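You operate a simulated robot arm through the tools that you are given. There is no shell and no other tool.

Carry out the task below with a simulated robot arm. There is one attempt and no reset: what you move stays moved.

Task
Grease the glass pot's rim all round and lay its lid back on.
Fine: rest the lid on the cork ring first; use the block brush and the grease tin; the brush goes back in the grey dish. Set down upright: block brush. A coat counts when it lies all over at full strength: go over it till it gets no stronger.

Only the result counts: the job must be done as asked and must still hold three seconds after the hand-in. Knocking over, shifting, dropping, spilling or breaking anything else fails it. Lids that push on must go on centred and level and be pressed home; caps that screw on are set level and turned clockwise until they are tight.

Robot
A 6-joint arm with a two-finger gripper on a trunk, on a base that moves. Base frame: it is fixed to the floor where the robot stands at the start and does not move with it; the origin is under the middle of the robot, x ahead of it, y to its left, z up. Units: cm, degrees, N and s.
With the tool pointing down near the work surface it reaches from about 18 to 70 cm from the robot's upright axis, wherever it stands. Its first joint turns from -166.0 to 166.0 degrees. Places, roughly: block brush [125, 275, 100]; blue tap [130, 240, 100]; face of the cork ring [120, 260, 90]; glass lid [150, 250, 100]; glass pot [140, 250, 90]; grease tin [110, 280, 90]; sand dish [150, 225, 100]. Payload 1.57 kg.
Tool frame: the origin (TCP) lies between the finger pads and is the grasp point; the fingertips stand 2.1 cm ahead of it; z points along the fingers, y is the line along which they close. The gripper opens to 7 cm; its body begins 5 cm behind the TCP.
Orientation is that of the tool frame in the base frame, as a unit quaternion [w, x, y, z]. With the fingers straight down and closing along the base's y, the tool's x points along the base's -x, its y along +y and its z along -z.

Tools
- The arm moves only by the tool move_arm. Its argument "commands" is a list of rows, each a list of 3 entries, a list of its own where there are three numbers: the shift along the base's x, y, z in cm, then the turn, a rotation vector about the base's x, y, z in degrees, then the gripper command, from -1 (fully open) to 1 (shut), values between in proportion. In form: [[[dx, dy, dz], [ax, ay, az], hand], ...]. A call has 1 to 20 rows; each row is the pose to reach, as a shift and turn from the pose commanded when the call began. Each row takes 0.2 s and may step no farther than 5 cm and 8.6 degrees from the row before; otherwise, or with a gripper value out of range, the whole call is refused. A pose out of reach is approached as far as the arm can. The call stops where the force on the tool passes 90 N (or 10 N more than at its start, if that is more) or the arm is blocked; 0.2 s more then pass. The fingers move at their own pace (about 15.55 cm/s each) and stop on an object; they squeeze with about 30 N. The grip force told is the motor's: it shows also when the fingers shut on nothing. Time passes only in rows, and 0.2 s behind the last, so rows that repeat a pose let the fingers close. It gives the time, the measured TCP pose, the force on the tool (base axes), the opening and the grip force at its end, in the units of the frame above (readings bear some noise), with the torque about the TCP (base axes, N m) and any sound that the robot's microphone picked up.
- Cameras (640 x 400 px; columns grow to the right, rows downward): "scene" is now at [2.97, 16.12, 150.06]; the picture's right is [0.08, -1.00, 0.00], its down [-0.57, -0.05, -0.82] and it looks along [0.82, 0.06, -0.57] (base axes); focal length 257 px, centre (320, 200). "wrist" rides on the gripper at [7.9, 0.4, -8.1] in the tool frame; the picture's right is [-0.05, 1.00, 0.00], its down [-0.67, -0.04, -0.75] and it looks along [-0.74, -0.04, 0.67] (tool axes); focal length 256 px, centre (320, 200). There is no depth. A picture from a camera that has moved, and an enlarged one, comes with that camera's place and axes in the base frame and with its lens.
- snapshot(camera): a new picture of that camera. It takes no simulated time.
- roll_base(legs): drives the robot by 1 to 6 legs, each [ahead, left, turn to the left] in cm, cm and degrees, along the robot's own axes; the way and the turn of a leg run together, so that a leg with both is an arc; at most 150 cm and 180 degrees a leg. The arm and the cameras ride along, it lands a little off, and it stops where it bumps. It gives what a move gives.
- aim_head(pan, tilt): turns the head with the scene camera to pan (to the left, within 155 degrees either way) and tilt (down, from -29 to 69), counted from straight ahead of the robot. It gives what a move gives.
- inspect(camera, box): a new picture of the part [left, top, right, bottom] of that camera's present view, enlarged. It takes no simulated time.
- job_done(): hands the job in; it is judged then, once.

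Places have to be worked out from the pictures, the camera data and where the tool is seen. Open the gripper and draw the arm clear of the work before you hand the job in, unless the task says otherwise.

The tools are called after ">>>" as name(argument=value, ...) on one line, values as JSON. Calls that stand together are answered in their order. move_arm: Moves the arm, as the interface text tells. Its arguments: {"type":"object","properties":{"commands":{"type":"array","items":{"type":"array"}}},"required":["commands"]} The other tools are called the same way: roll_base (legs) drives the base; aim_head (pan, tilt) turns the head that bears the scene camera; snapshot (camera) takes a picture; inspect (camera, box) takes an enlarged picture of a part of a camera's view; job_done () hands the job in.

At the start:

```text
time_s: 0.0
tcp_pos: [44.21, 17.5, 121.66]
tool_rot: [-0.001, -0.001, 1.0, -0.001]
wrist_force: [0.1, -0.1, -0.5]
torque: [0.0, 0.03, -0.01]
gripper_width: 7.0
grasp_force: 0.1
robot x, y, heading: [0.07, 0.26, 0.0]
head pan, tilt (commanded): [4.5, 34.8]
```

scene: 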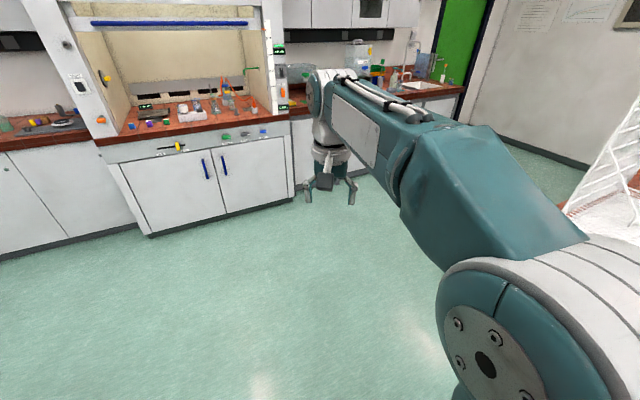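
wrist: 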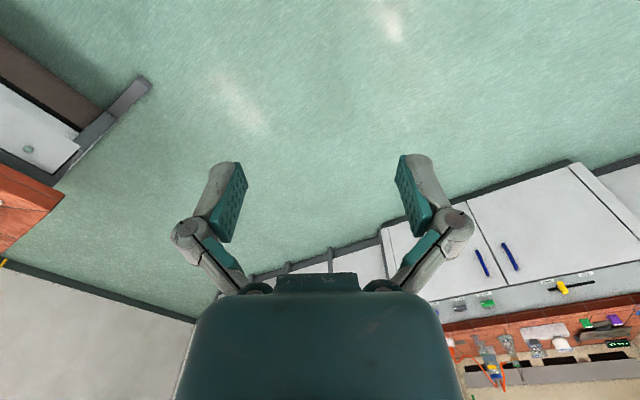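

The fume hood lies ahead-left; the job's items are listed around [110-150, 225-280, 90]. I'll turn the head to the left to look at that area first.

>>> aim_head(pan=62, tilt=20)

>>> snapshot(camera="scene")

```text
time_s: 1.3
tcp_pos: [44.2, 17.59, 121.72]
tool_rot: [-0.001, 0.001, 1.0, 0.0]
wrist_force: [0.1, 0.6, -0.3]
torque: [-0.02, -0.02, 0.0]
gripper_width: 7.0
grasp_force: 0.1
robot x, y, heading: [-0.13, -0.17, 0.0]
head pan, tilt (commanded): [62.0, 20.0]
```

```text
taken
camera scene: at [-1.44, 23.64, 152.4], right [0.88, -0.47, 0.0], down [-0.16, -0.3, -0.94], along [0.44, 0.83, -0.34], focal length 257 px, centre (320, 200)
```

scene: 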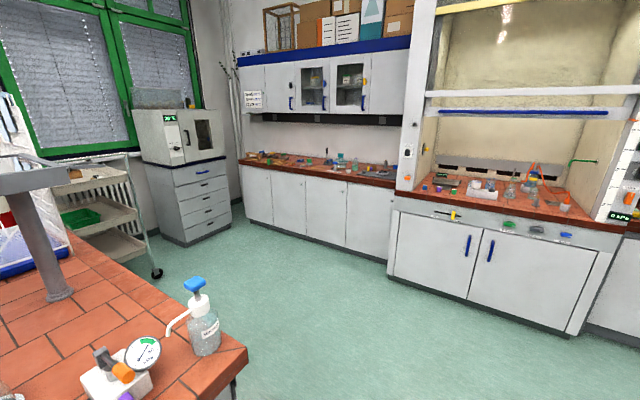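

The listed places project onto the bench left of the fume hood (around column 314, row 167). I'll enlarge that part.

>>> inspect(camera="scene", box=[230, 130, 410, 240])

>>> inspect(camera="scene", box=[380, 120, 640, 280])

```text
3.56 times, centred on (320, 185) of scene
camera zoom: at [-1.44, 23.64, 152.4], right [0.88, -0.47, 0.0], down [-0.16, -0.3, -0.94], along [0.44, 0.83, -0.34], focal length 913 px, centre (320, 253)
```

zoom: 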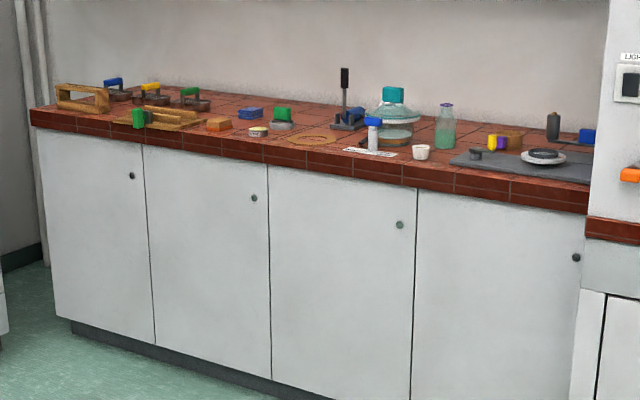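

```text
2.46 times, centred on (510, 200) of scene
camera zoom: at [-1.44, 23.64, 152.4], right [0.88, -0.47, 0.0], down [-0.16, -0.3, -0.94], along [0.44, 0.83, -0.34], focal length 632 px, centre (-148, 200)
```

zoom: 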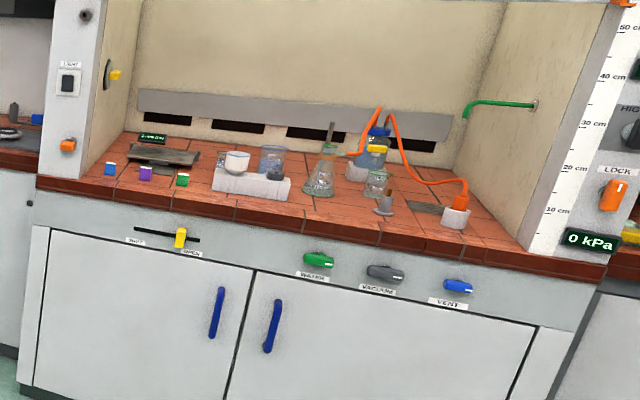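

The bench edge runs about along (0.51, -0.86), so its normal is near heading 30.7°. I'll turn to that heading, go 120 ahead, then left along the aisle, and look again.

>>> roll_base(legs=[[0, 0, 30.7], [120, 0, 0]])

>>> aim_head(pan=55, tilt=20)

>>> snapshot(camera="scene")

```text
time_s: 8.8
tcp_pos: [131.92, 98.92, 121.69]
tool_rot: [-0.001, -0.265, 0.964, 0.0]
wrist_force: [-0.1, -0.4, 0.4]
torque: [0.04, 0.01, 0.0]
gripper_width: 7.0
grasp_force: 0.0
robot x, y, heading: [102.58, 60.94, 30.7]
head pan, tilt (commanded): [62.0, 20.0]
```

```text
time_s: 9.5
tcp_pos: [131.92, 98.82, 121.79]
tool_rot: [0.0, -0.265, 0.964, 0.0]
wrist_force: [-0.3, -0.5, -0.1]
torque: [0.04, 0.01, 0.01]
gripper_width: 6.97
grasp_force: 0.1
robot x, y, heading: [102.99, 61.42, 30.8]
head pan, tilt (commanded): [55.0, 20.0]
```

```text
taken
camera scene: at [90.63, 80.73, 152.4], right [1.0, -0.07, 0.0], down [-0.03, -0.34, -0.94], along [0.07, 0.94, -0.34], focal length 257 px, centre (320, 200)
```

scene: 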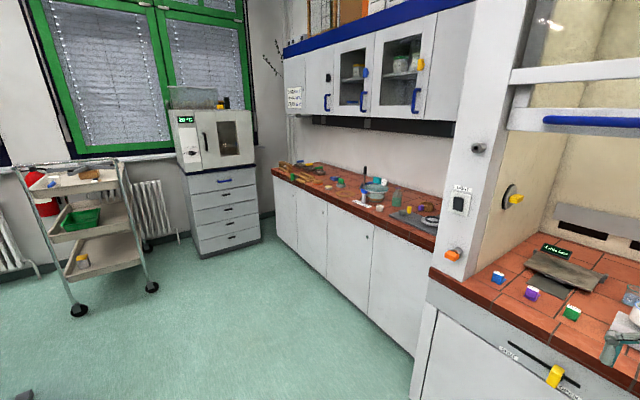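

The bench and its equipment are in view; the aisle on the left is free. I'll roll left 150 along the aisle, then look at the bench.

>>> roll_base(legs=[[0, 150, 0], [20, 0, 0]])

>>> aim_head(pan=0, tilt=30)

>>> snapshot(camera="scene")

```text
time_s: 18.1
tcp_pos: [73.32, 238.18, 121.77]
tool_rot: [0.0, -0.262, 0.965, 0.0]
wrist_force: [0.2, -0.8, 0.7]
torque: [0.03, 0.0, -0.03]
gripper_width: 7.05
grasp_force: 0.1
robot x, y, heading: [43.97, 200.57, 30.4]
head pan, tilt (commanded): [55.0, 20.0]
```

```text
time_s: 19.4
tcp_pos: [73.38, 238.06, 121.82]
tool_rot: [-0.001, -0.263, 0.965, 0.0]
wrist_force: [-0.8, -0.5, 0.2]
torque: [0.01, 0.0, -0.02]
gripper_width: 7.02
grasp_force: 0.0
robot x, y, heading: [44.14, 200.6, 30.4]
head pan, tilt (commanded): [0.0, 30.0]
```

```text
taken
camera scene: at [38.82, 215.51, 150.8], right [0.51, -0.86, 0.0], down [-0.43, -0.25, -0.87], along [0.75, 0.44, -0.5], focal length 257 px, centre (320, 200)
```

scene: 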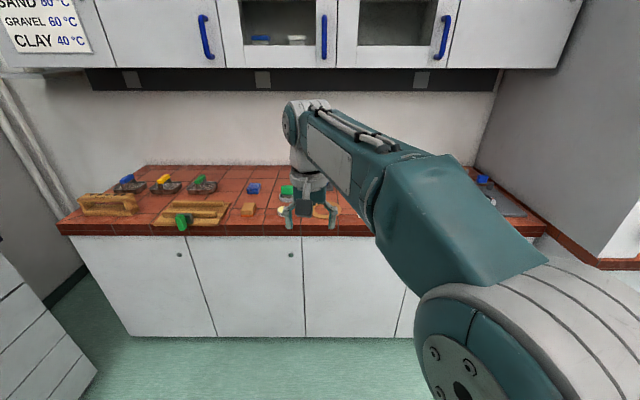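

The bench edge is about 84 cm ahead of the robot axis and all seen items look lower than about 110 cm. I'll drive ahead 35 cm and look down at the items.

>>> roll_base(legs=[[35, 0, 0]])

>>> aim_head(pan=0, tilt=42)

>>> snapshot(camera="scene")

>>> snapshot(camera="wrist")

```text
time_s: 21.6
tcp_pos: [103.29, 255.51, 121.79]
tool_rot: [0.0, -0.262, 0.965, 0.0]
wrist_force: [0.0, 0.1, 0.0]
torque: [0.0, 0.01, 0.0]
gripper_width: 6.97
grasp_force: 0.0
robot x, y, heading: [73.63, 217.88, 30.3]
head pan, tilt (commanded): [0.0, 30.0]
```

```text
time_s: 22.4
tcp_pos: [103.33, 255.45, 121.77]
tool_rot: [-0.001, -0.261, 0.965, 0.0]
wrist_force: [-0.2, -0.6, 0.2]
torque: [-0.01, 0.0, -0.04]
gripper_width: 6.99
grasp_force: 0.0
robot x, y, heading: [73.74, 218.32, 30.4]
head pan, tilt (commanded): [0.0, 42.0]
```

```text
taken
camera scene: at [68.27, 232.73, 148.98], right [0.5, -0.86, 0.0], down [-0.58, -0.34, -0.74], along [0.64, 0.37, -0.67], focal length 257 px, centre (320, 200)
```

scene: 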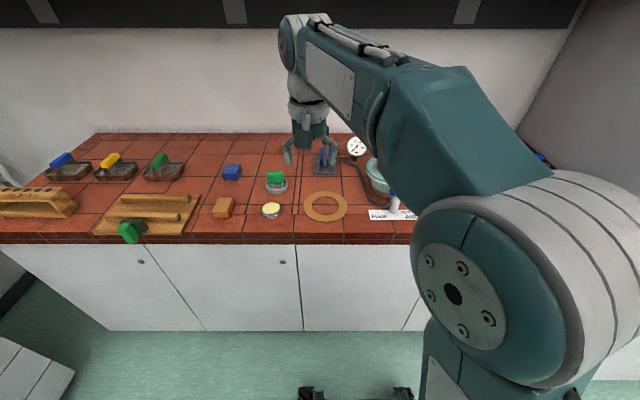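

```text
taken
camera wrist: at [96.34, 251.84, 129.74], right [-0.46, 0.89, 0.0], down [0.59, 0.31, 0.74], along [0.66, 0.34, -0.67], focal length 256 px, centre (320, 200)
```

wrist: 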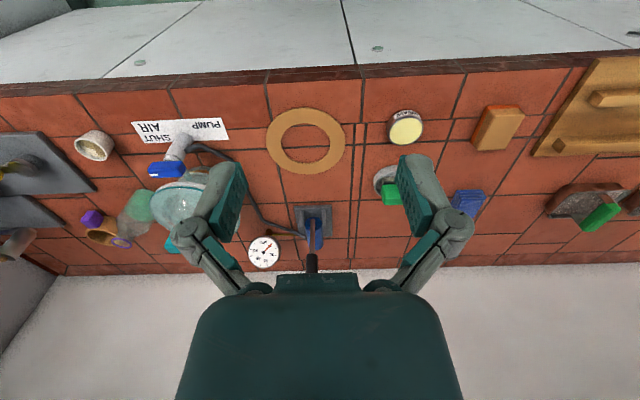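

A desiccator-like pot sits with a tap labelled PUMP / SHUT / AIR and a gauge beside it. I'll enlarge these parts to see their state.

>>> inspect(camera="wrist", box=[60, 90, 300, 280])

>>> inspect(camera="wrist", box=[260, 90, 500, 280])

>>> inspect(camera="scene", box=[180, 130, 420, 260])

```text
2.11 times, centred on (180, 185) of wrist
camera zoom: at [96.34, 251.84, 129.74], right [-0.46, 0.89, 0.0], down [0.59, 0.31, 0.74], along [0.66, 0.34, -0.67], focal length 539 px, centre (615, 232)
```

zoom: 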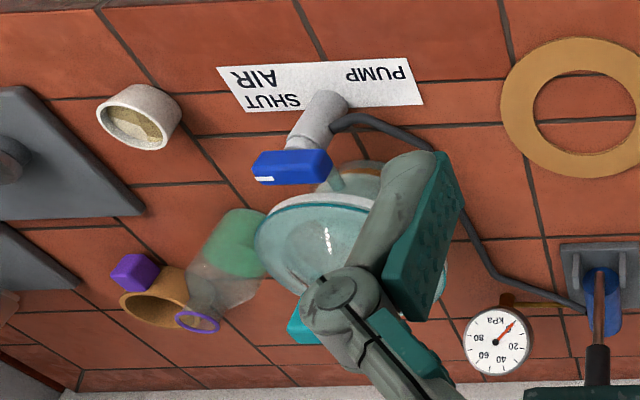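

```text
2.11 times, centred on (380, 185) of wrist
camera zoom: at [96.34, 251.84, 129.74], right [-0.46, 0.89, 0.0], down [0.59, 0.31, 0.74], along [0.66, 0.34, -0.67], focal length 539 px, centre (194, 232)
```

zoom: 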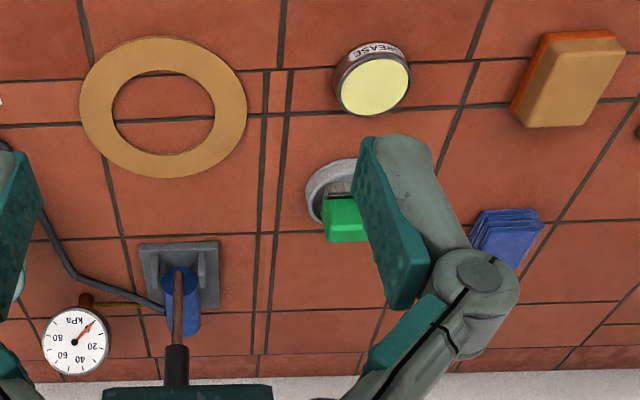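

```text
2.67 times, centred on (300, 195) of scene
camera zoom: at [68.27, 232.73, 148.98], right [0.5, -0.86, 0.0], down [-0.58, -0.34, -0.74], along [0.64, 0.37, -0.67], focal length 685 px, centre (373, 213)
```

zoom: 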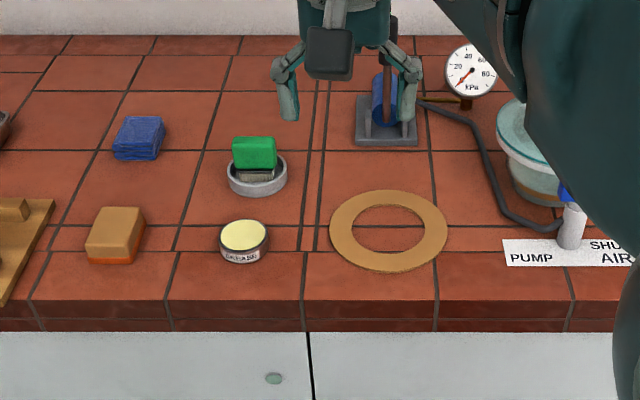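

The table top works out at about z = 90 and the cork ring is centred near [122.4, 262]. I'll raise the arm and swing it left so it clears the view, then roll ahead a bit.

>>> move_arm(commands=[[[-2, 3.4, 3], [0, 0, 0], -1], [[-4, 6.9, 6], [0, 0, 0], -1], [[-6, 10.3, 9], [0, 0, 0], -1], [[-8, 13.8, 12], [0, 0, 0], -1], [[-10, 17.2, 15], [0, 0, 0], -1], [[-10, 17.2, 15], [0, 0, 0], -1]])

>>> roll_base(legs=[[14, 0, 0]])

>>> aim_head(pan=-5, tilt=50)

>>> snapshot(camera="scene")

>>> snapshot(camera="wrist")

```text
refused: row 2 steps farther than a row can; nothing moved
```

```text
time_s: 23.7
tcp_pos: [115.57, 262.38, 121.91]
tool_rot: [0.0, -0.26, 0.966, 0.0]
wrist_force: [-0.3, -1.5, 1.6]
torque: [-0.04, 0.04, 0.07]
gripper_width: 7.0
grasp_force: 0.0
robot x, y, heading: [86.08, 225.04, 29.9]
head pan, tilt (commanded): [0.0, 42.0]
```

```text
time_s: 24.4
tcp_pos: [115.54, 262.39, 121.76]
tool_rot: [0.001, -0.261, 0.965, 0.0]
wrist_force: [-1.2, 0.0, 0.7]
torque: [-0.02, 0.03, -0.05]
gripper_width: 7.01
grasp_force: 0.0
robot x, y, heading: [86.26, 225.22, 30.5]
head pan, tilt (commanded): [-5.0, 50.0]
```

```text
taken
camera scene: at [80.13, 238.85, 147.85], right [0.43, -0.91, 0.0], down [-0.69, -0.33, -0.64], along [0.58, 0.27, -0.77], focal length 257 px, centre (320, 200)
```

scene: 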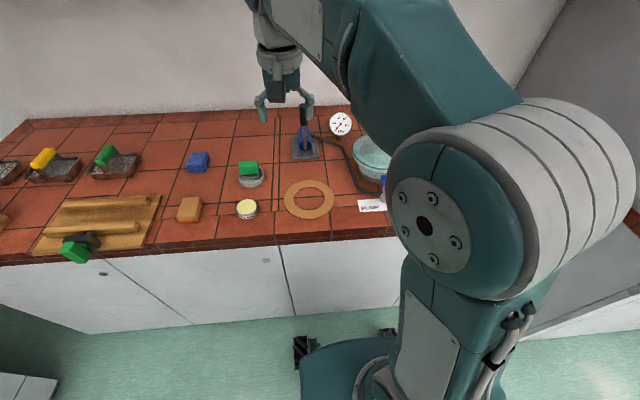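

```text
taken
camera wrist: at [108.51, 258.81, 129.76], right [-0.46, 0.89, 0.0], down [0.59, 0.3, 0.74], along [0.66, 0.34, -0.67], focal length 256 px, centre (320, 200)
```

wrist: 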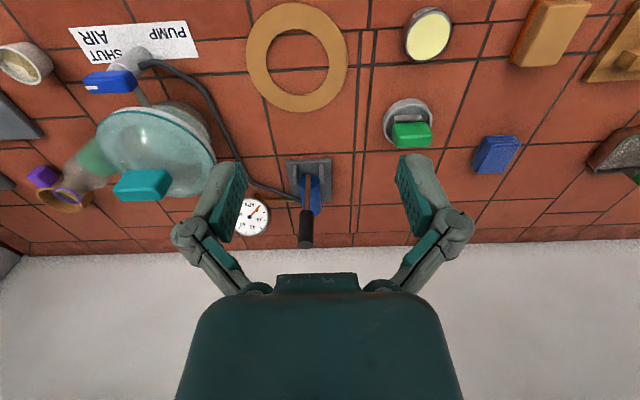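

Now the pot, tap, gauge, brush, tin and ring are all in the wrist view. I'll enlarge the pot/tap region and the brush/tin region.

>>> inspect(camera="wrist", box=[0, 0, 280, 250])

>>> inspect(camera="wrist", box=[60, 10, 220, 120])

>>> inspect(camera="wrist", box=[360, 0, 560, 180])

>>> inspect(camera="wrist", box=[230, 180, 290, 250])

```text
1.60 times, centred on (140, 125) of wrist
camera zoom: at [108.51, 258.81, 129.76], right [-0.46, 0.89, 0.0], down [0.59, 0.3, 0.74], along [0.66, 0.34, -0.67], focal length 410 px, centre (608, 320)
```

zoom: 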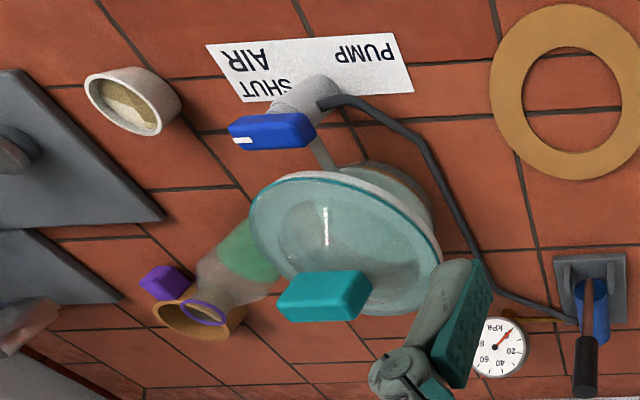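

```text
3.64 times, centred on (140, 65) of wrist
camera zoom: at [108.51, 258.81, 129.76], right [-0.46, 0.89, 0.0], down [0.59, 0.3, 0.74], along [0.66, 0.34, -0.67], focal length 931 px, centre (974, 691)
```

zoom: 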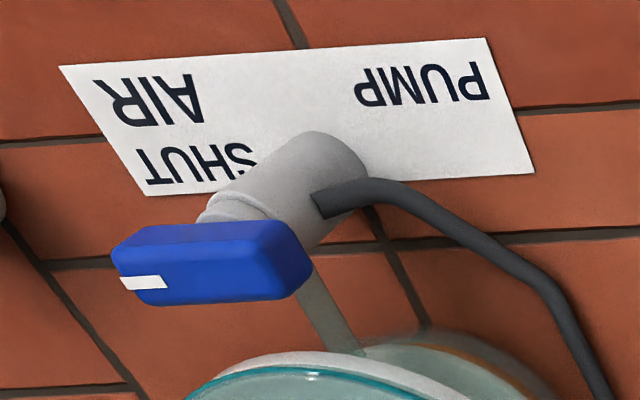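

```text
2.22 times, centred on (460, 90) of wrist
camera zoom: at [108.51, 258.81, 129.76], right [-0.46, 0.89, 0.0], down [0.59, 0.3, 0.74], along [0.66, 0.34, -0.67], focal length 569 px, centre (9, 444)
```

zoom: 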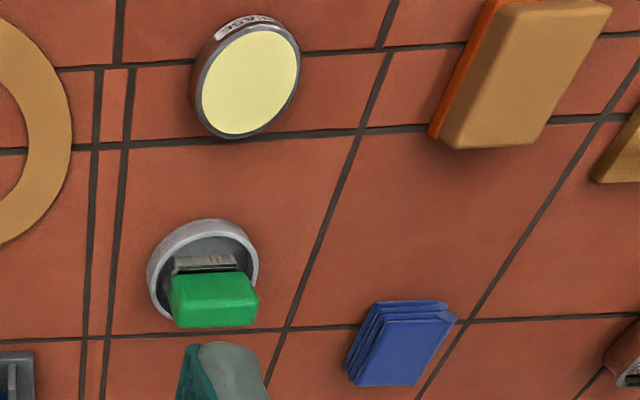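

```text
5.71 times, centred on (260, 215) of wrist
camera zoom: at [108.51, 258.81, 129.76], right [-0.46, 0.89, 0.0], down [0.59, 0.3, 0.74], along [0.66, 0.34, -0.67], focal length 1463 px, centre (663, 114)
```

zoom: 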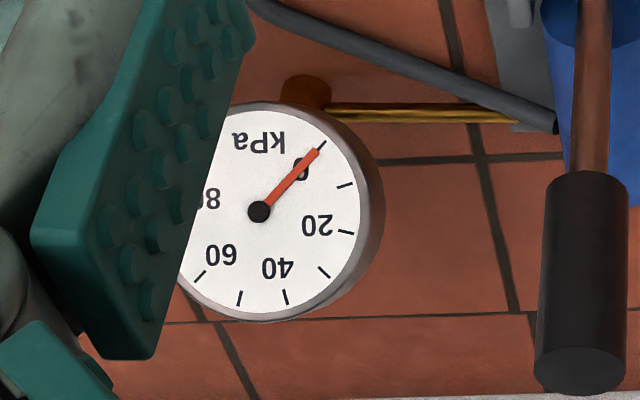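

The gauge reads 0 and the tap's white mark points to the robot's right, i.e. toward SHUT. I'll raise the hand and move it to look at the pot from above so I can measure it.

>>> move_arm(commands=[[[0, 0, 4.5], [0, 0, 0], -1], [[0, 0, 9], [0, 0, 0], -1], [[2.5, -2.1, 12], [0, 0, 0], -1], [[5.5, -4.6, 14], [0, 0, 0], -1], [[8.5, -7.1, 16], [0, 0, 0], -1], [[11.5, -9.6, 18], [0, 0, 0], -1], [[14.5, -12.1, 18], [0, 0, 0], -1], [[17.5, -14.6, 18], [0, 0, 0], -1], [[19.8, -16.6, 18], [0, 0, 0], -1], [[19.8, -16.6, 18], [0, 0, 0], -1]])

>>> snapshot(camera="wrist")

>>> snapshot(camera="scene")

```text
time_s: 26.6
tcp_pos: [131.75, 244.33, 132.89]
tool_rot: [0.001, -0.26, 0.966, 0.002]
wrist_force: [0.3, 0.1, 0.4]
torque: [-0.02, 0.01, -0.01]
gripper_width: 7.01
grasp_force: 0.1
out of reach, approached as far as the arm can: row 4, 5, 6, 7, 8, 9, 10
robot x, y, heading: [86.04, 225.22, 30.4]
head pan, tilt (commanded): [-5.0, 50.0]
```

```text
taken
camera wrist: at [124.8, 240.79, 140.73], right [-0.46, 0.89, 0.0], down [0.59, 0.3, 0.75], along [0.66, 0.34, -0.67], focal length 256 px, centre (320, 200)
```

wrist: 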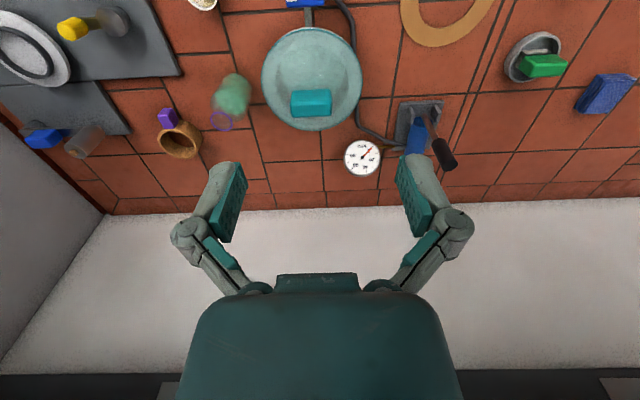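

```text
taken
camera scene: at [80.24, 238.73, 147.87], right [0.43, -0.91, 0.0], down [-0.69, -0.33, -0.64], along [0.58, 0.27, -0.77], focal length 257 px, centre (320, 200)
```

scene: 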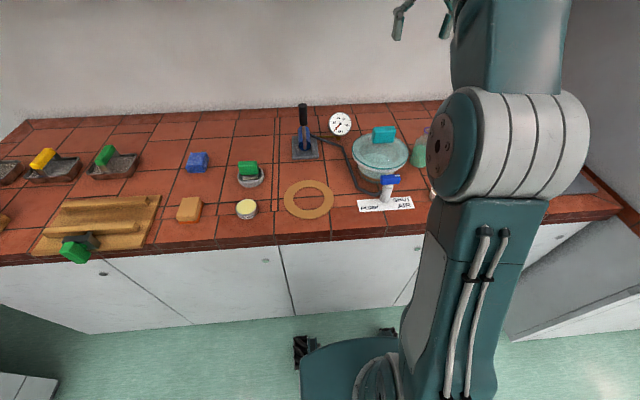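

Both views now show the pot, lid and tap clearly. I'll enlarge each for measuring.

>>> inspect(camera="scene", box=[280, 90, 440, 220])

>>> inspect(camera="scene", box=[170, 130, 350, 240])

>>> inspect(camera="wrist", box=[200, 0, 420, 190])

>>> inspect(camera="wrist", box=[380, 0, 640, 180])

```text
3.08 times, centred on (360, 155) of scene
camera zoom: at [80.24, 238.73, 147.87], right [0.43, -0.91, 0.0], down [-0.69, -0.33, -0.64], along [0.58, 0.27, -0.77], focal length 790 px, centre (197, 338)
```

zoom: 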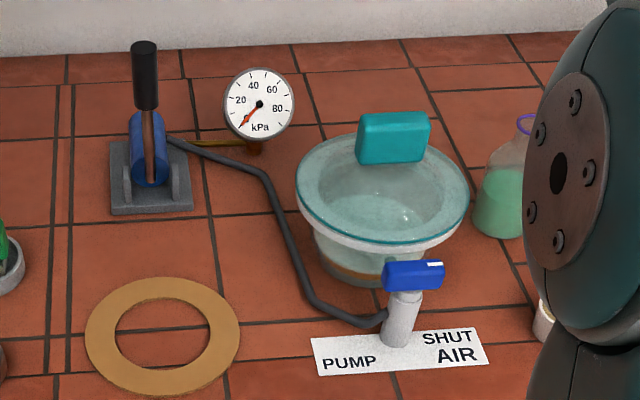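

```text
3.56 times, centred on (260, 185) of scene
camera zoom: at [80.24, 238.73, 147.87], right [0.43, -0.91, 0.0], down [-0.69, -0.33, -0.64], along [0.58, 0.27, -0.77], focal length 913 px, centre (533, 253)
```

zoom: 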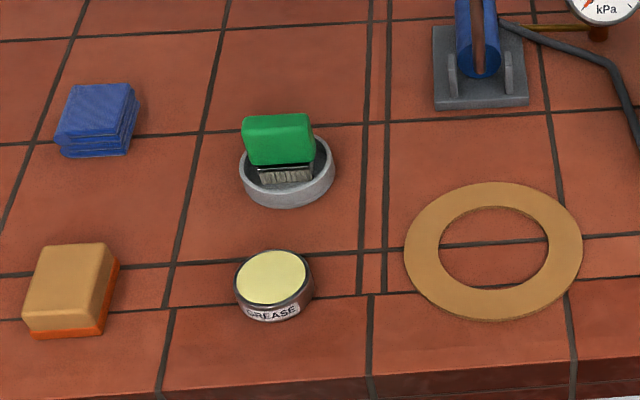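

```text
2.11 times, centred on (310, 95) of wrist
camera zoom: at [124.8, 240.79, 140.73], right [-0.46, 0.89, 0.0], down [0.59, 0.3, 0.75], along [0.66, 0.34, -0.67], focal length 539 px, centre (341, 421)
```

zoom: 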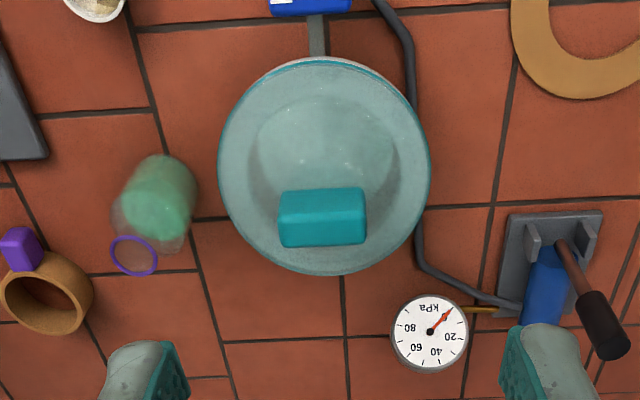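

```text
2.22 times, centred on (510, 90) of wrist
camera zoom: at [124.8, 240.79, 140.73], right [-0.46, 0.89, 0.0], down [0.59, 0.3, 0.75], along [0.66, 0.34, -0.67], focal length 569 px, centre (-102, 444)
```

zoom: 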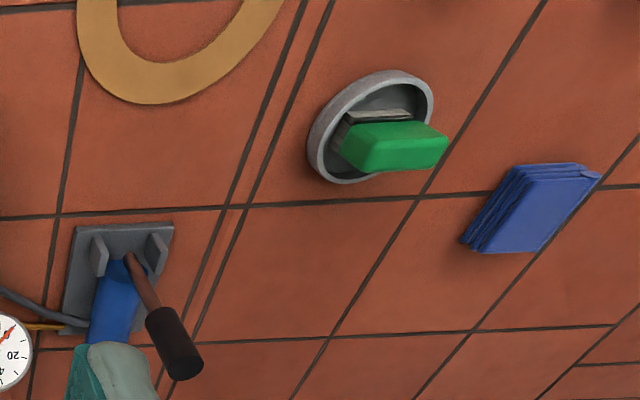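

Computed: lid centre about [140.4, 247.7, 100.3] (diameter ~16), knob bar ~6 cm long across, about [141.6, 248.1, 105]; brush handle about [122.4, 282.3, 95]; tin about [111.7, 276.1]. The brush is near the reach limit, so I'll shift the base 5 ahead and 9 left.

>>> roll_base(legs=[[5, 9, 0]])

>>> snapshot(camera="scene")

>>> snapshot(camera="wrist")

```text
time_s: 27.8
tcp_pos: [132.49, 253.07, 132.74]
tool_rot: [-0.001, -0.259, 0.966, 0.006]
wrist_force: [0.7, -1.4, -1.1]
torque: [0.04, 0.03, -0.02]
gripper_width: 6.99
grasp_force: 0.1
robot x, y, heading: [86.35, 235.16, 30.3]
head pan, tilt (commanded): [-5.0, 50.0]
```

```text
taken
camera scene: at [81.25, 246.77, 148.04], right [0.42, -0.91, -0.01], down [-0.7, -0.32, -0.64], along [0.58, 0.28, -0.77], focal length 257 px, centre (320, 200)
```

scene: 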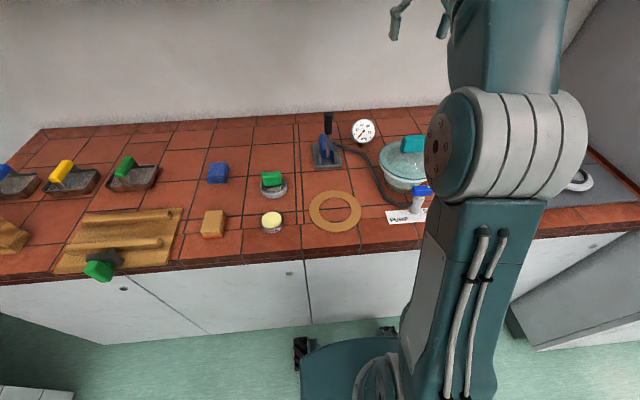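

```text
taken
camera wrist: at [125.52, 249.37, 140.66], right [-0.45, 0.89, 0.01], down [0.6, 0.3, 0.75], along [0.66, 0.34, -0.67], focal length 256 px, centre (320, 200)
```

wrist: 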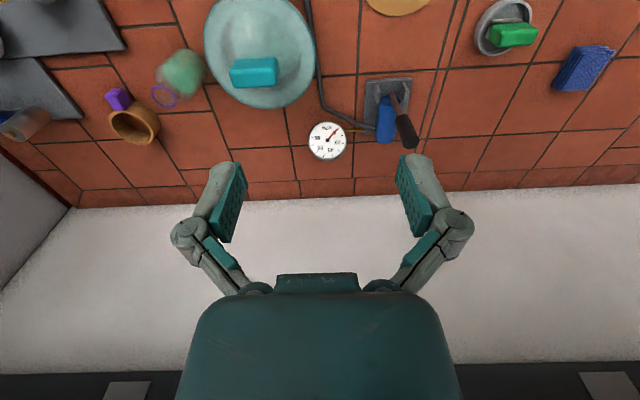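

The base is now at (86.35, 235.16). I'll lower the hand slightly first to see what the commanded pose is after the clipped move.

>>> move_arm(commands=[[[-2.2, -1.3, -3], [0, 0, 0], -1], [[-4.3, -2.5, -6], [0, 0, 0], -1], [[-4.3, -2.5, -6], [0, 0, 0], -1]])

```text
time_s: 28.6
tcp_pos: [127.12, 252.15, 126.97]
tool_rot: [0.002, -0.259, 0.966, -0.002]
wrist_force: [0.2, 0.6, 0.5]
torque: [-0.03, 0.02, -0.01]
gripper_width: 6.98
grasp_force: 0.1
robot x, y, heading: [85.71, 235.1, 30.5]
head pan, tilt (commanded): [-5.0, 50.0]
```

The readings differ a little from what I expected, so I'll do a still move to see how steady the pose is.

>>> move_arm(commands=[[[0, 0, 0], [0, 0, 0], -1], [[0, 0, 0], [0, 0, 0], -1], [[0, 0, 0], [0, 0, 0], -1]])

>>> move_arm(commands=[[[0, 0, -1], [0, 0, 0], -1], [[0, 0, -1], [0, 0, 0], -1], [[0, 0, -1], [0, 0, 0], -1]])

```text
time_s: 29.4
tcp_pos: [127.11, 252.32, 126.87]
tool_rot: [0.002, -0.259, 0.966, -0.003]
wrist_force: [-0.4, 0.3, 0.2]
torque: [-0.03, 0.02, 0.01]
gripper_width: 6.99
grasp_force: 0.1
robot x, y, heading: [85.83, 235.06, 30.3]
head pan, tilt (commanded): [-5.0, 50.0]
```

```text
time_s: 30.2
tcp_pos: [127.22, 252.19, 125.82]
tool_rot: [0.001, -0.259, 0.966, -0.002]
wrist_force: [-0.2, -0.6, 0.6]
torque: [-0.02, 0.02, -0.01]
gripper_width: 7.0
grasp_force: 0.0
robot x, y, heading: [85.99, 235.06, 30.3]
head pan, tilt (commanded): [-5.0, 50.0]
```

The pose is steady. I'll turn the tool about -89° so the fingers close along the bench normal, and move over the knob at z≈118, camera on the left side.

>>> move_arm(commands=[[[1.3, -0.4, 0], [0, 0, -8.1], -1], [[2.6, -0.8, 0], [0, 0, -16.2], -1], [[3.9, -1.1, 0], [0, 0, -24.3], -1], [[5.2, -1.5, 0], [0, 0, -32.4], -1], [[6.5, -1.9, 0], [0, 0, -40.5], -1], [[7.8, -2.2, -1], [0, 0, -48.6], -1], [[9.1, -2.6, -2], [0, 0, -56.7], -1], [[10.4, -3, -3.5], [0, 0, -64.8], -1], [[11.7, -3.4, -5], [0, 0, -72.9], -1], [[13, -3.8, -6.5], [0, 0, -81], -1], [[14.2, -4.1, -7.8], [0, 0, -89], -1], [[14.2, -4.1, -7.8], [0, 0, -89], -1]])

>>> snapshot(camera="wrist")

>>> snapshot(camera="scene")

```text
time_s: 32.8
tcp_pos: [141.53, 247.86, 118.05]
tool_rot: [0.001, 0.492, 0.87, -0.003]
wrist_force: [-0.3, -0.4, 0.0]
torque: [0.01, -0.01, 0.02]
gripper_width: 6.98
grasp_force: 0.0
robot x, y, heading: [86.1, 234.84, 30.1]
head pan, tilt (commanded): [-5.0, 50.0]
```

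```text
taken
camera wrist: at [137.91, 254.94, 126.0], right [0.88, 0.47, 0.0], down [0.31, -0.59, 0.75], along [0.35, -0.66, -0.66], focal length 256 px, centre (320, 200)
```

wrist: 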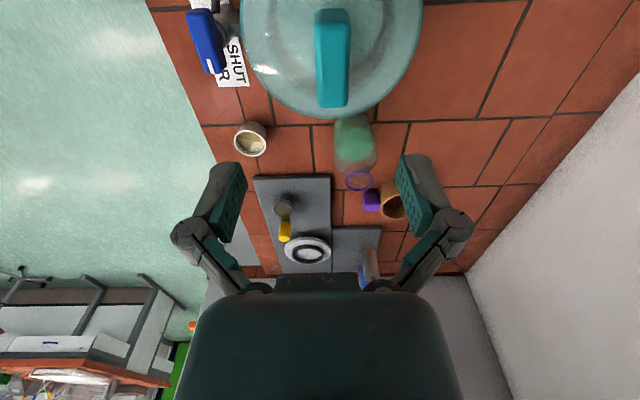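

```text
taken
camera scene: at [80.31, 248.42, 147.87], right [0.43, -0.9, 0.0], down [-0.69, -0.33, -0.64], along [0.58, 0.27, -0.77], focal length 257 px, centre (320, 200)
```

scene: 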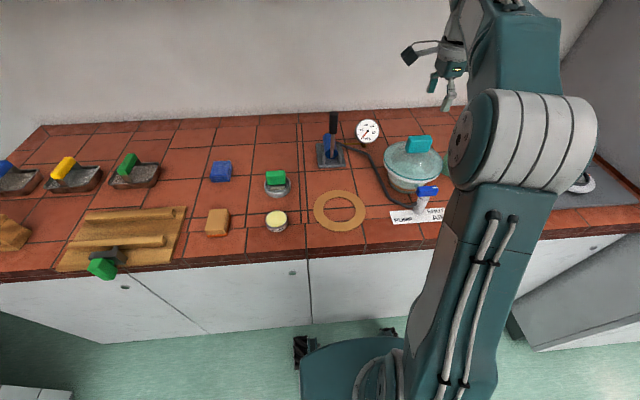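

The hand is over the knob. I'll enlarge the knob and tap in the wrist view and the pot in the scene view for exact measurements.

>>> inspect(camera="wrist", box=[180, 0, 440, 150])

>>> inspect(camera="scene", box=[370, 110, 470, 230])

```text
2.46 times, centred on (310, 75) of wrist
camera zoom: at [137.91, 254.94, 126.0], right [0.88, 0.47, 0.0], down [0.31, -0.59, 0.75], along [0.35, -0.66, -0.66], focal length 630 px, centre (345, 508)
```

zoom: 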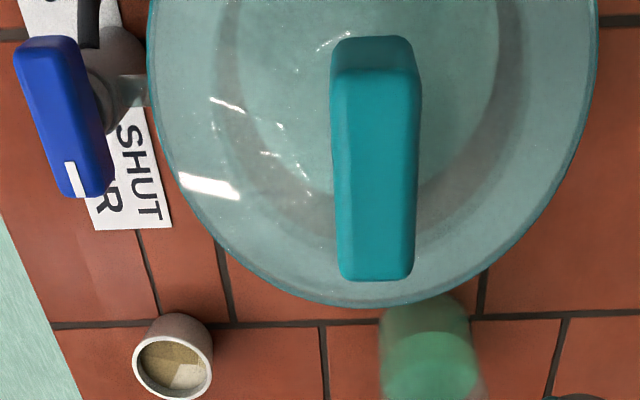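

```text
3.33 times, centred on (420, 170) of scene
camera zoom: at [80.31, 248.42, 147.87], right [0.43, -0.9, 0.0], down [-0.69, -0.33, -0.64], along [0.58, 0.27, -0.77], focal length 856 px, centre (-13, 300)
```

zoom: 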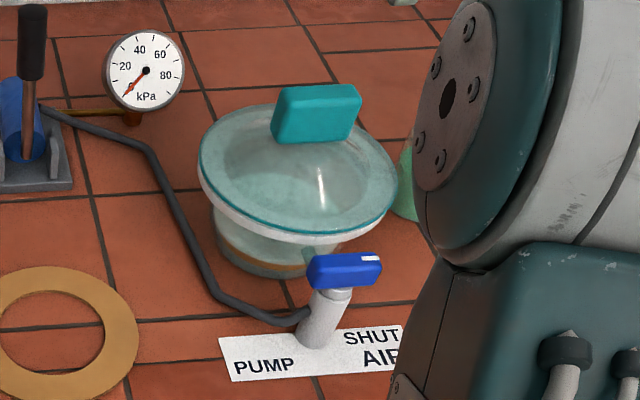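

Knob top centre from this view is about [142.1, 249.0] with thickness ~2.2 cm and top near z = 107. I'll shift there and lower to z ≈ 111 to check alignment.

>>> move_arm(commands=[[[0.3, 0.5, -2.5], [0, 0, 0], -1], [[0.5, 1.0, -5], [0, 0, 0], -1], [[0.5, 1.0, -6.5], [0, 0, 0], -1], [[0.5, 1.0, -6.5], [0, 0, 0], -1]])

>>> snapshot(camera="wrist")

>>> inspect(camera="scene", box=[370, 80, 470, 200])

```text
time_s: 33.8
tcp_pos: [142.1, 248.91, 111.47]
tool_rot: [0.001, 0.492, 0.871, -0.003]
wrist_force: [-0.4, -0.2, 0.4]
torque: [-0.01, 0.03, 0.01]
gripper_width: 6.98
grasp_force: 0.2
robot x, y, heading: [85.88, 235.19, 30.5]
head pan, tilt (commanded): [-5.0, 50.0]
```

```text
taken
camera wrist: at [138.35, 255.97, 119.47], right [0.88, 0.47, 0.0], down [0.31, -0.59, 0.75], along [0.35, -0.66, -0.66], focal length 256 px, centre (320, 200)
```

wrist: 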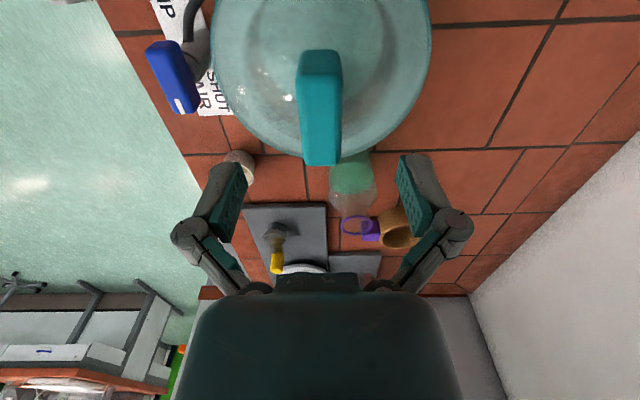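

```text
3.33 times, centred on (420, 140) of scene
camera zoom: at [80.3, 248.44, 147.87], right [0.43, -0.9, 0.0], down [-0.69, -0.33, -0.64], along [0.58, 0.27, -0.77], focal length 856 px, centre (-13, 400)
```

zoom: 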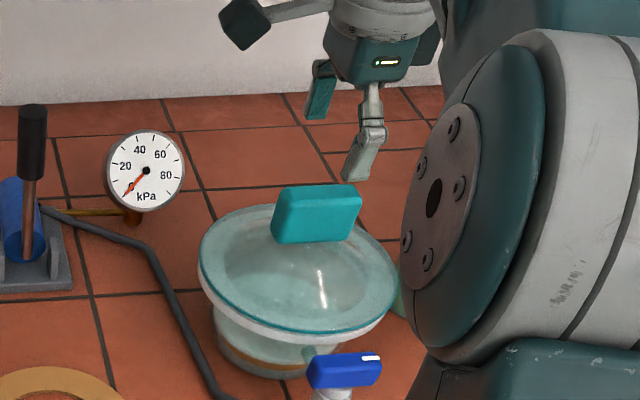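

The knob is centred between the fingers (column 320) and ~0.2 cm off lengthwise. I'll lower to TCP z ≈ 105.6 with open fingers and check.

>>> move_arm(commands=[[[-0.1, 0.17, -2], [0, 0, 0], -1], [[-0.1, 0.17, -4], [0, 0, 0], -1], [[-0.1, 0.17, -5], [0, 0, 0], -1], [[-0.1, 0.17, -5.8], [0, 0, 0], -1], [[-0.1, 0.17, -5.8], [0, 0, 0], -1]])

>>> snapshot(camera="wrist")

>>> inspect(camera="scene", box=[370, 80, 470, 200])

```text
time_s: 35.0
tcp_pos: [141.9, 249.08, 105.75]
tool_rot: [0.0, 0.493, 0.87, -0.002]
wrist_force: [-0.3, 0.0, 0.7]
torque: [0.02, 0.0, 0.01]
gripper_width: 7.03
grasp_force: 0.1
robot x, y, heading: [86.04, 234.66, 30.4]
head pan, tilt (commanded): [-5.0, 50.0]
```

```text
taken
camera wrist: at [138.25, 256.15, 113.69], right [0.88, 0.47, 0.0], down [0.31, -0.59, 0.75], along [0.35, -0.66, -0.66], focal length 256 px, centre (320, 200)
```

wrist: 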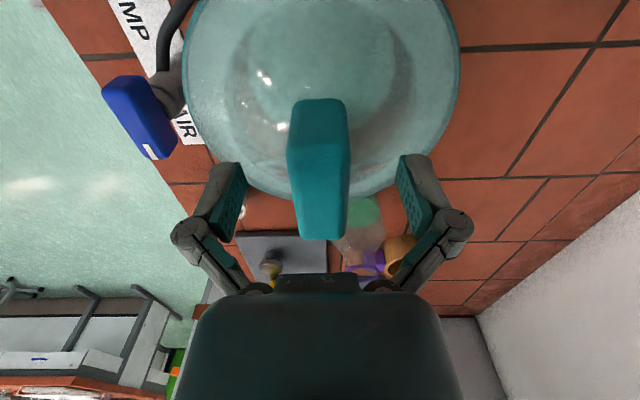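

```text
3.33 times, centred on (420, 140) of scene
camera zoom: at [80.3, 248.44, 147.87], right [0.43, -0.9, 0.0], down [-0.69, -0.33, -0.64], along [0.58, 0.27, -0.77], focal length 856 px, centre (-13, 400)
```

zoom: 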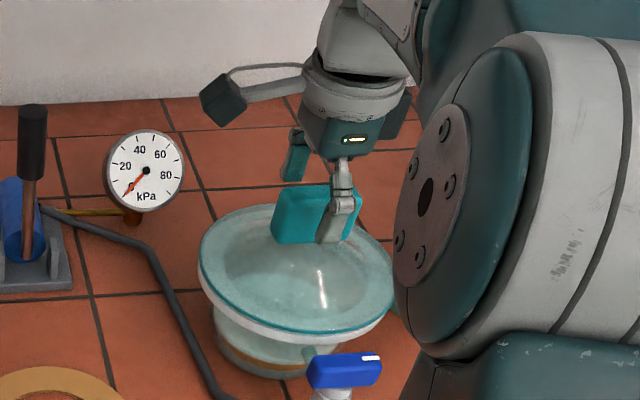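

The knob is between the fingers and nothing is touched. I'll close the gripper on the knob.

>>> move_arm(commands=[[[0, 0, 0], [0, 0, 0], 1], [[0, 0, 0], [0, 0, 0], 1], [[0, 0, 0], [0, 0, 0], 1], [[0, 0, 0], [0, 0, 0], 1]])

>>> snapshot(camera="wrist")

```text
time_s: 36.0
tcp_pos: [141.86, 249.13, 106.01]
tool_rot: [0.001, 0.493, 0.87, -0.001]
wrist_force: [0.1, -0.2, 16.8]
torque: [-0.01, -0.03, 0.0]
gripper_width: 2.57
grasp_force: 30.5
robot x, y, heading: [85.93, 234.48, 30.1]
head pan, tilt (commanded): [-5.0, 50.0]
```

```text
taken
camera wrist: at [138.22, 256.14, 113.8], right [0.88, 0.47, 0.0], down [0.31, -0.59, 0.75], along [0.35, -0.66, -0.66], focal length 256 px, centre (320, 200)
```

wrist: 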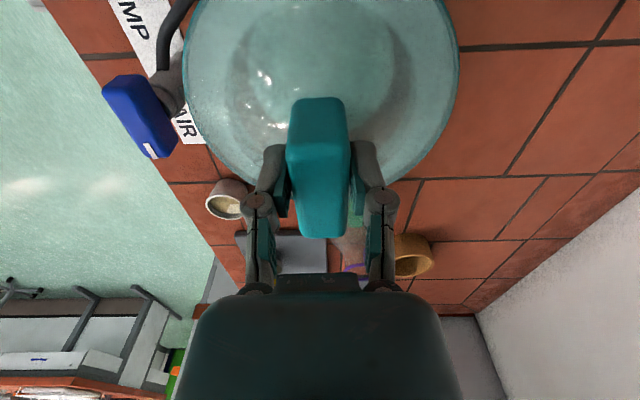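

Grip is firm (2.57 cm, 30 N) and closing pressed the tool up about 17 N. I'll raise in tiny steps and watch the force to learn whether the lid is free or held by vacuum.

>>> move_arm(commands=[[[0, 0, 0.1], [0, 0, 0], 1], [[0, 0, 0.2], [0, 0, 0], 1], [[0, 0, 0.3], [0, 0, 0], 1], [[0, 0, 0.3], [0, 0, 0], 1]])

```text
time_s: 37.0
tcp_pos: [141.94, 249.01, 105.97]
tool_rot: [-0.001, 0.493, 0.87, -0.003]
wrist_force: [0.4, 0.5, 0.5]
torque: [0.01, 0.03, -0.01]
gripper_width: 2.58
grasp_force: 30.2
robot x, y, heading: [85.81, 235.14, 30.4]
head pan, tilt (commanded): [-5.0, 50.0]
```

Force is neutral now. I'll lift another 0.2 cm and check whether the tool rises freely or is held.

>>> move_arm(commands=[[[0, 0, 0.1], [0, 0, 0], 1], [[0, 0, 0.2], [0, 0, 0], 1], [[0, 0, 0.2], [0, 0, 0], 1]])

```text
time_s: 37.8
tcp_pos: [142.0, 249.1, 106.22]
tool_rot: [0.001, 0.492, 0.871, -0.003]
wrist_force: [0.1, 0.3, -3.7]
torque: [0.01, 0.02, -0.02]
gripper_width: 2.57
grasp_force: 30.0
robot x, y, heading: [86.18, 235.12, 29.9]
head pan, tilt (commanded): [-5.0, 50.0]
```

The tool rose almost freely with only 3.7 N down, probably the lid's weight. I'll lift 0.4 cm more and look for a gap under the lid.

>>> move_arm(commands=[[[0, 0, 0.2], [0, 0, 0], 1], [[0, 0, 0.4], [0, 0, 0], 1], [[0, 0, 0.4], [0, 0, 0], 1]])

>>> inspect(camera="scene", box=[370, 110, 470, 230])

```text
time_s: 38.6
tcp_pos: [141.94, 249.12, 106.65]
tool_rot: [0.001, 0.492, 0.871, -0.003]
wrist_force: [-0.1, -0.6, -2.7]
torque: [0.02, 0.01, -0.01]
gripper_width: 2.58
grasp_force: 29.4
robot x, y, heading: [85.89, 235.23, 30.3]
head pan, tilt (commanded): [-5.0, 50.0]
```

```text
3.33 times, centred on (420, 170) of scene
camera zoom: at [80.33, 248.44, 147.87], right [0.43, -0.9, 0.0], down [-0.69, -0.33, -0.64], along [0.58, 0.27, -0.77], focal length 856 px, centre (-13, 300)
```

zoom: 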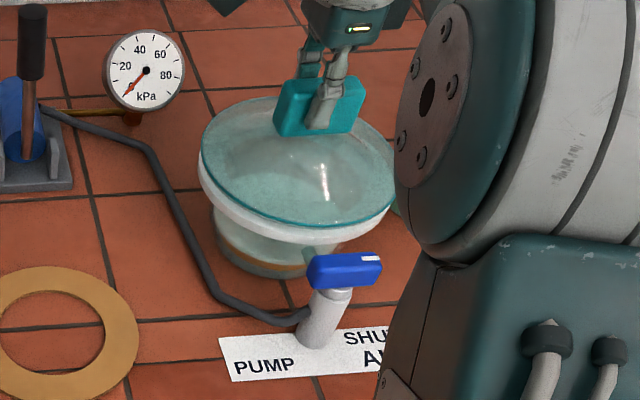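

The lid came free (gap shows, pot unmoved), weight about 3 N. I'll lift it to clear everything and carry it over the cork ring near [122.1, 262.1].

>>> move_arm(commands=[[[0, 0, 1.5], [0, 0, 0], 1], [[0, 0, 3.5], [0, 0, 0], 1], [[0, 0, 5.5], [0, 0, 0], 1], [[0, 0, 7.5], [0, 0, 0], 1], [[-1.5, 1, 8.5], [0, 0, 0], 1], [[-4, 2.6, 8.5], [0, 0, 0], 1], [[-6.5, 4.3, 8.5], [0, 0, 0], 1], [[-9, 5.9, 8.5], [0, 0, 0], 1], [[-11.5, 7.5, 8.5], [0, 0, 0], 1], [[-14, 9.2, 8.5], [0, 0, 0], 1], [[-16.5, 10.8, 8.5], [0, 0, 0], 1], [[-18.5, 12.1, 8.5], [0, 0, 0], 1], [[-19.8, 13, 8.5], [0, 0, 0], 1], [[-19.8, 13, 8.5], [0, 0, 0], 1]])

>>> snapshot(camera="wrist")

>>> snapshot(camera="scene")

```text
time_s: 41.6
tcp_pos: [122.01, 262.15, 114.94]
tool_rot: [0.0, 0.493, 0.87, -0.004]
wrist_force: [-0.6, -0.9, -3.5]
torque: [0.0, 0.0, -0.02]
gripper_width: 2.56
grasp_force: 30.4
robot x, y, heading: [86.11, 235.12, 30.3]
head pan, tilt (commanded): [-5.0, 50.0]
```

```text
taken
camera wrist: at [118.34, 269.26, 122.98], right [0.88, 0.47, 0.0], down [0.31, -0.58, 0.75], along [0.35, -0.66, -0.66], focal length 256 px, centre (320, 200)
```

wrist: 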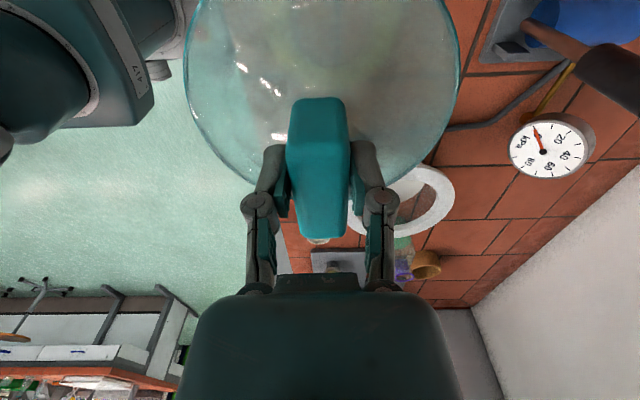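

```text
taken
camera scene: at [80.19, 248.53, 147.85], right [0.43, -0.9, 0.0], down [-0.69, -0.33, -0.64], along [0.58, 0.27, -0.77], focal length 257 px, centre (320, 200)
```

scene: 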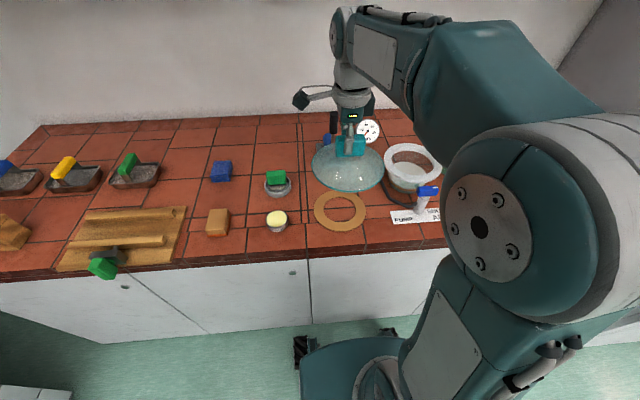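

The lid is off and hangs over the ring area; the pot's white rim is visible. I'll enlarge the rim, lid and ring.

>>> inspect(camera="scene", box=[300, 110, 460, 240])

>>> inspect(camera="scene", box=[375, 130, 450, 210])

```text
3.08 times, centred on (380, 175) of scene
camera zoom: at [80.19, 248.53, 147.85], right [0.43, -0.9, 0.0], down [-0.69, -0.33, -0.64], along [0.58, 0.27, -0.77], focal length 790 px, centre (135, 277)
```

zoom: 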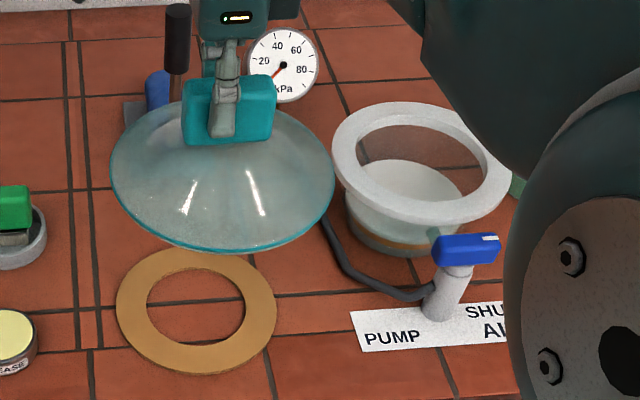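

```text
5.00 times, centred on (412, 170) of scene
camera zoom: at [80.19, 248.53, 147.85], right [0.43, -0.9, 0.0], down [-0.69, -0.33, -0.64], along [0.58, 0.27, -0.77], focal length 1284 px, centre (-142, 350)
```

zoom: 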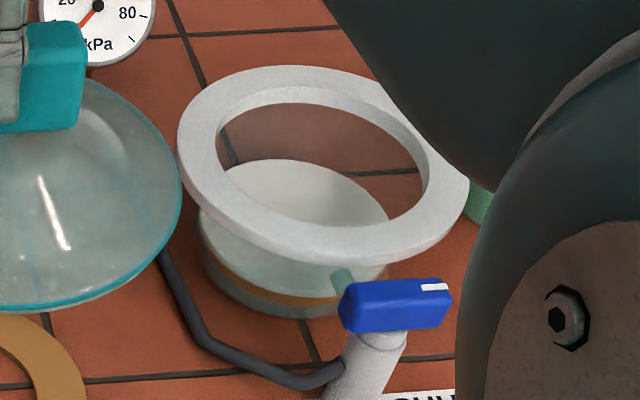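

The ring centre comes out near [122.0, 262.2], under the lid. I'll lower the lid to about 1.5 cm above the expected contact height.

>>> move_arm(commands=[[[0, 0, -2], [0, 0, 0], 1], [[0, 0, -4], [0, 0, 0], 1], [[0, 0, -6], [0, 0, 0], 1], [[0, 0, -8], [0, 0, 0], 1], [[0, 0, -10], [0, 0, 0], 1], [[0, 0, -12], [0, 0, 0], 1], [[0, 0, -14], [0, 0, 0], 1], [[0, 0, -15.5], [0, 0, 0], 1], [[0, 0, -15.5], [0, 0, 0], 1]])

>>> inspect(camera="scene", box=[280, 110, 400, 240])

>>> snapshot(camera="wrist")

```text
time_s: 43.6
tcp_pos: [122.09, 262.14, 99.56]
tool_rot: [-0.001, 0.493, 0.87, -0.004]
wrist_force: [0.0, 0.6, -2.8]
torque: [0.03, 0.01, -0.02]
gripper_width: 2.56
grasp_force: 30.0
robot x, y, heading: [85.99, 234.91, 30.4]
head pan, tilt (commanded): [-5.0, 50.0]
```

```text
3.08 times, centred on (340, 175) of scene
camera zoom: at [80.22, 248.53, 147.85], right [0.43, -0.9, 0.0], down [-0.69, -0.33, -0.64], along [0.58, 0.27, -0.77], focal length 790 px, centre (258, 277)
```

zoom: 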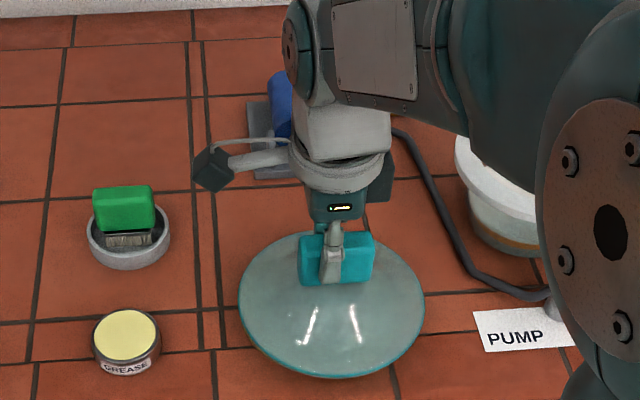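

```text
taken
camera wrist: at [118.42, 269.18, 107.52], right [0.88, 0.47, 0.0], down [0.31, -0.59, 0.75], along [0.35, -0.66, -0.66], focal length 256 px, centre (320, 200)
```

wrist: 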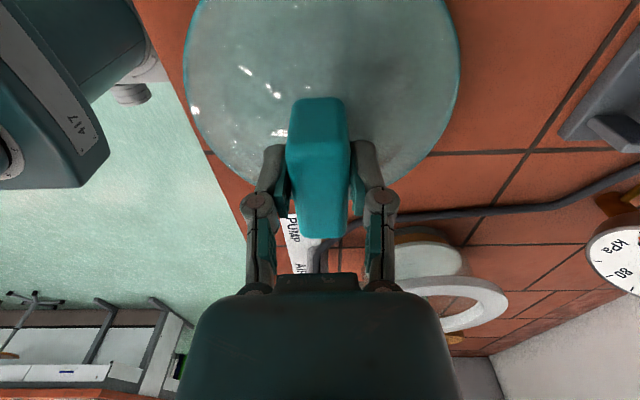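

The lid fully covers the ring from here. I'll lower it in small steps and watch for contact.

>>> move_arm(commands=[[[0, 0, -0.3], [0, 0, 0], 1], [[0, 0, -0.6], [0, 0, 0], 1], [[0, 0, -0.9], [0, 0, 0], 1], [[0, 0, -1.2], [0, 0, 0], 1], [[0, 0, -1.2], [0, 0, 0], 1]])

```text
time_s: 44.8
tcp_pos: [122.12, 261.99, 98.3]
tool_rot: [0.0, 0.492, 0.871, -0.003]
wrist_force: [-0.3, 0.1, -3.6]
torque: [0.0, 0.03, -0.01]
gripper_width: 2.57
grasp_force: 29.8
robot x, y, heading: [86.22, 234.72, 29.9]
head pan, tilt (commanded): [-5.0, 50.0]
```

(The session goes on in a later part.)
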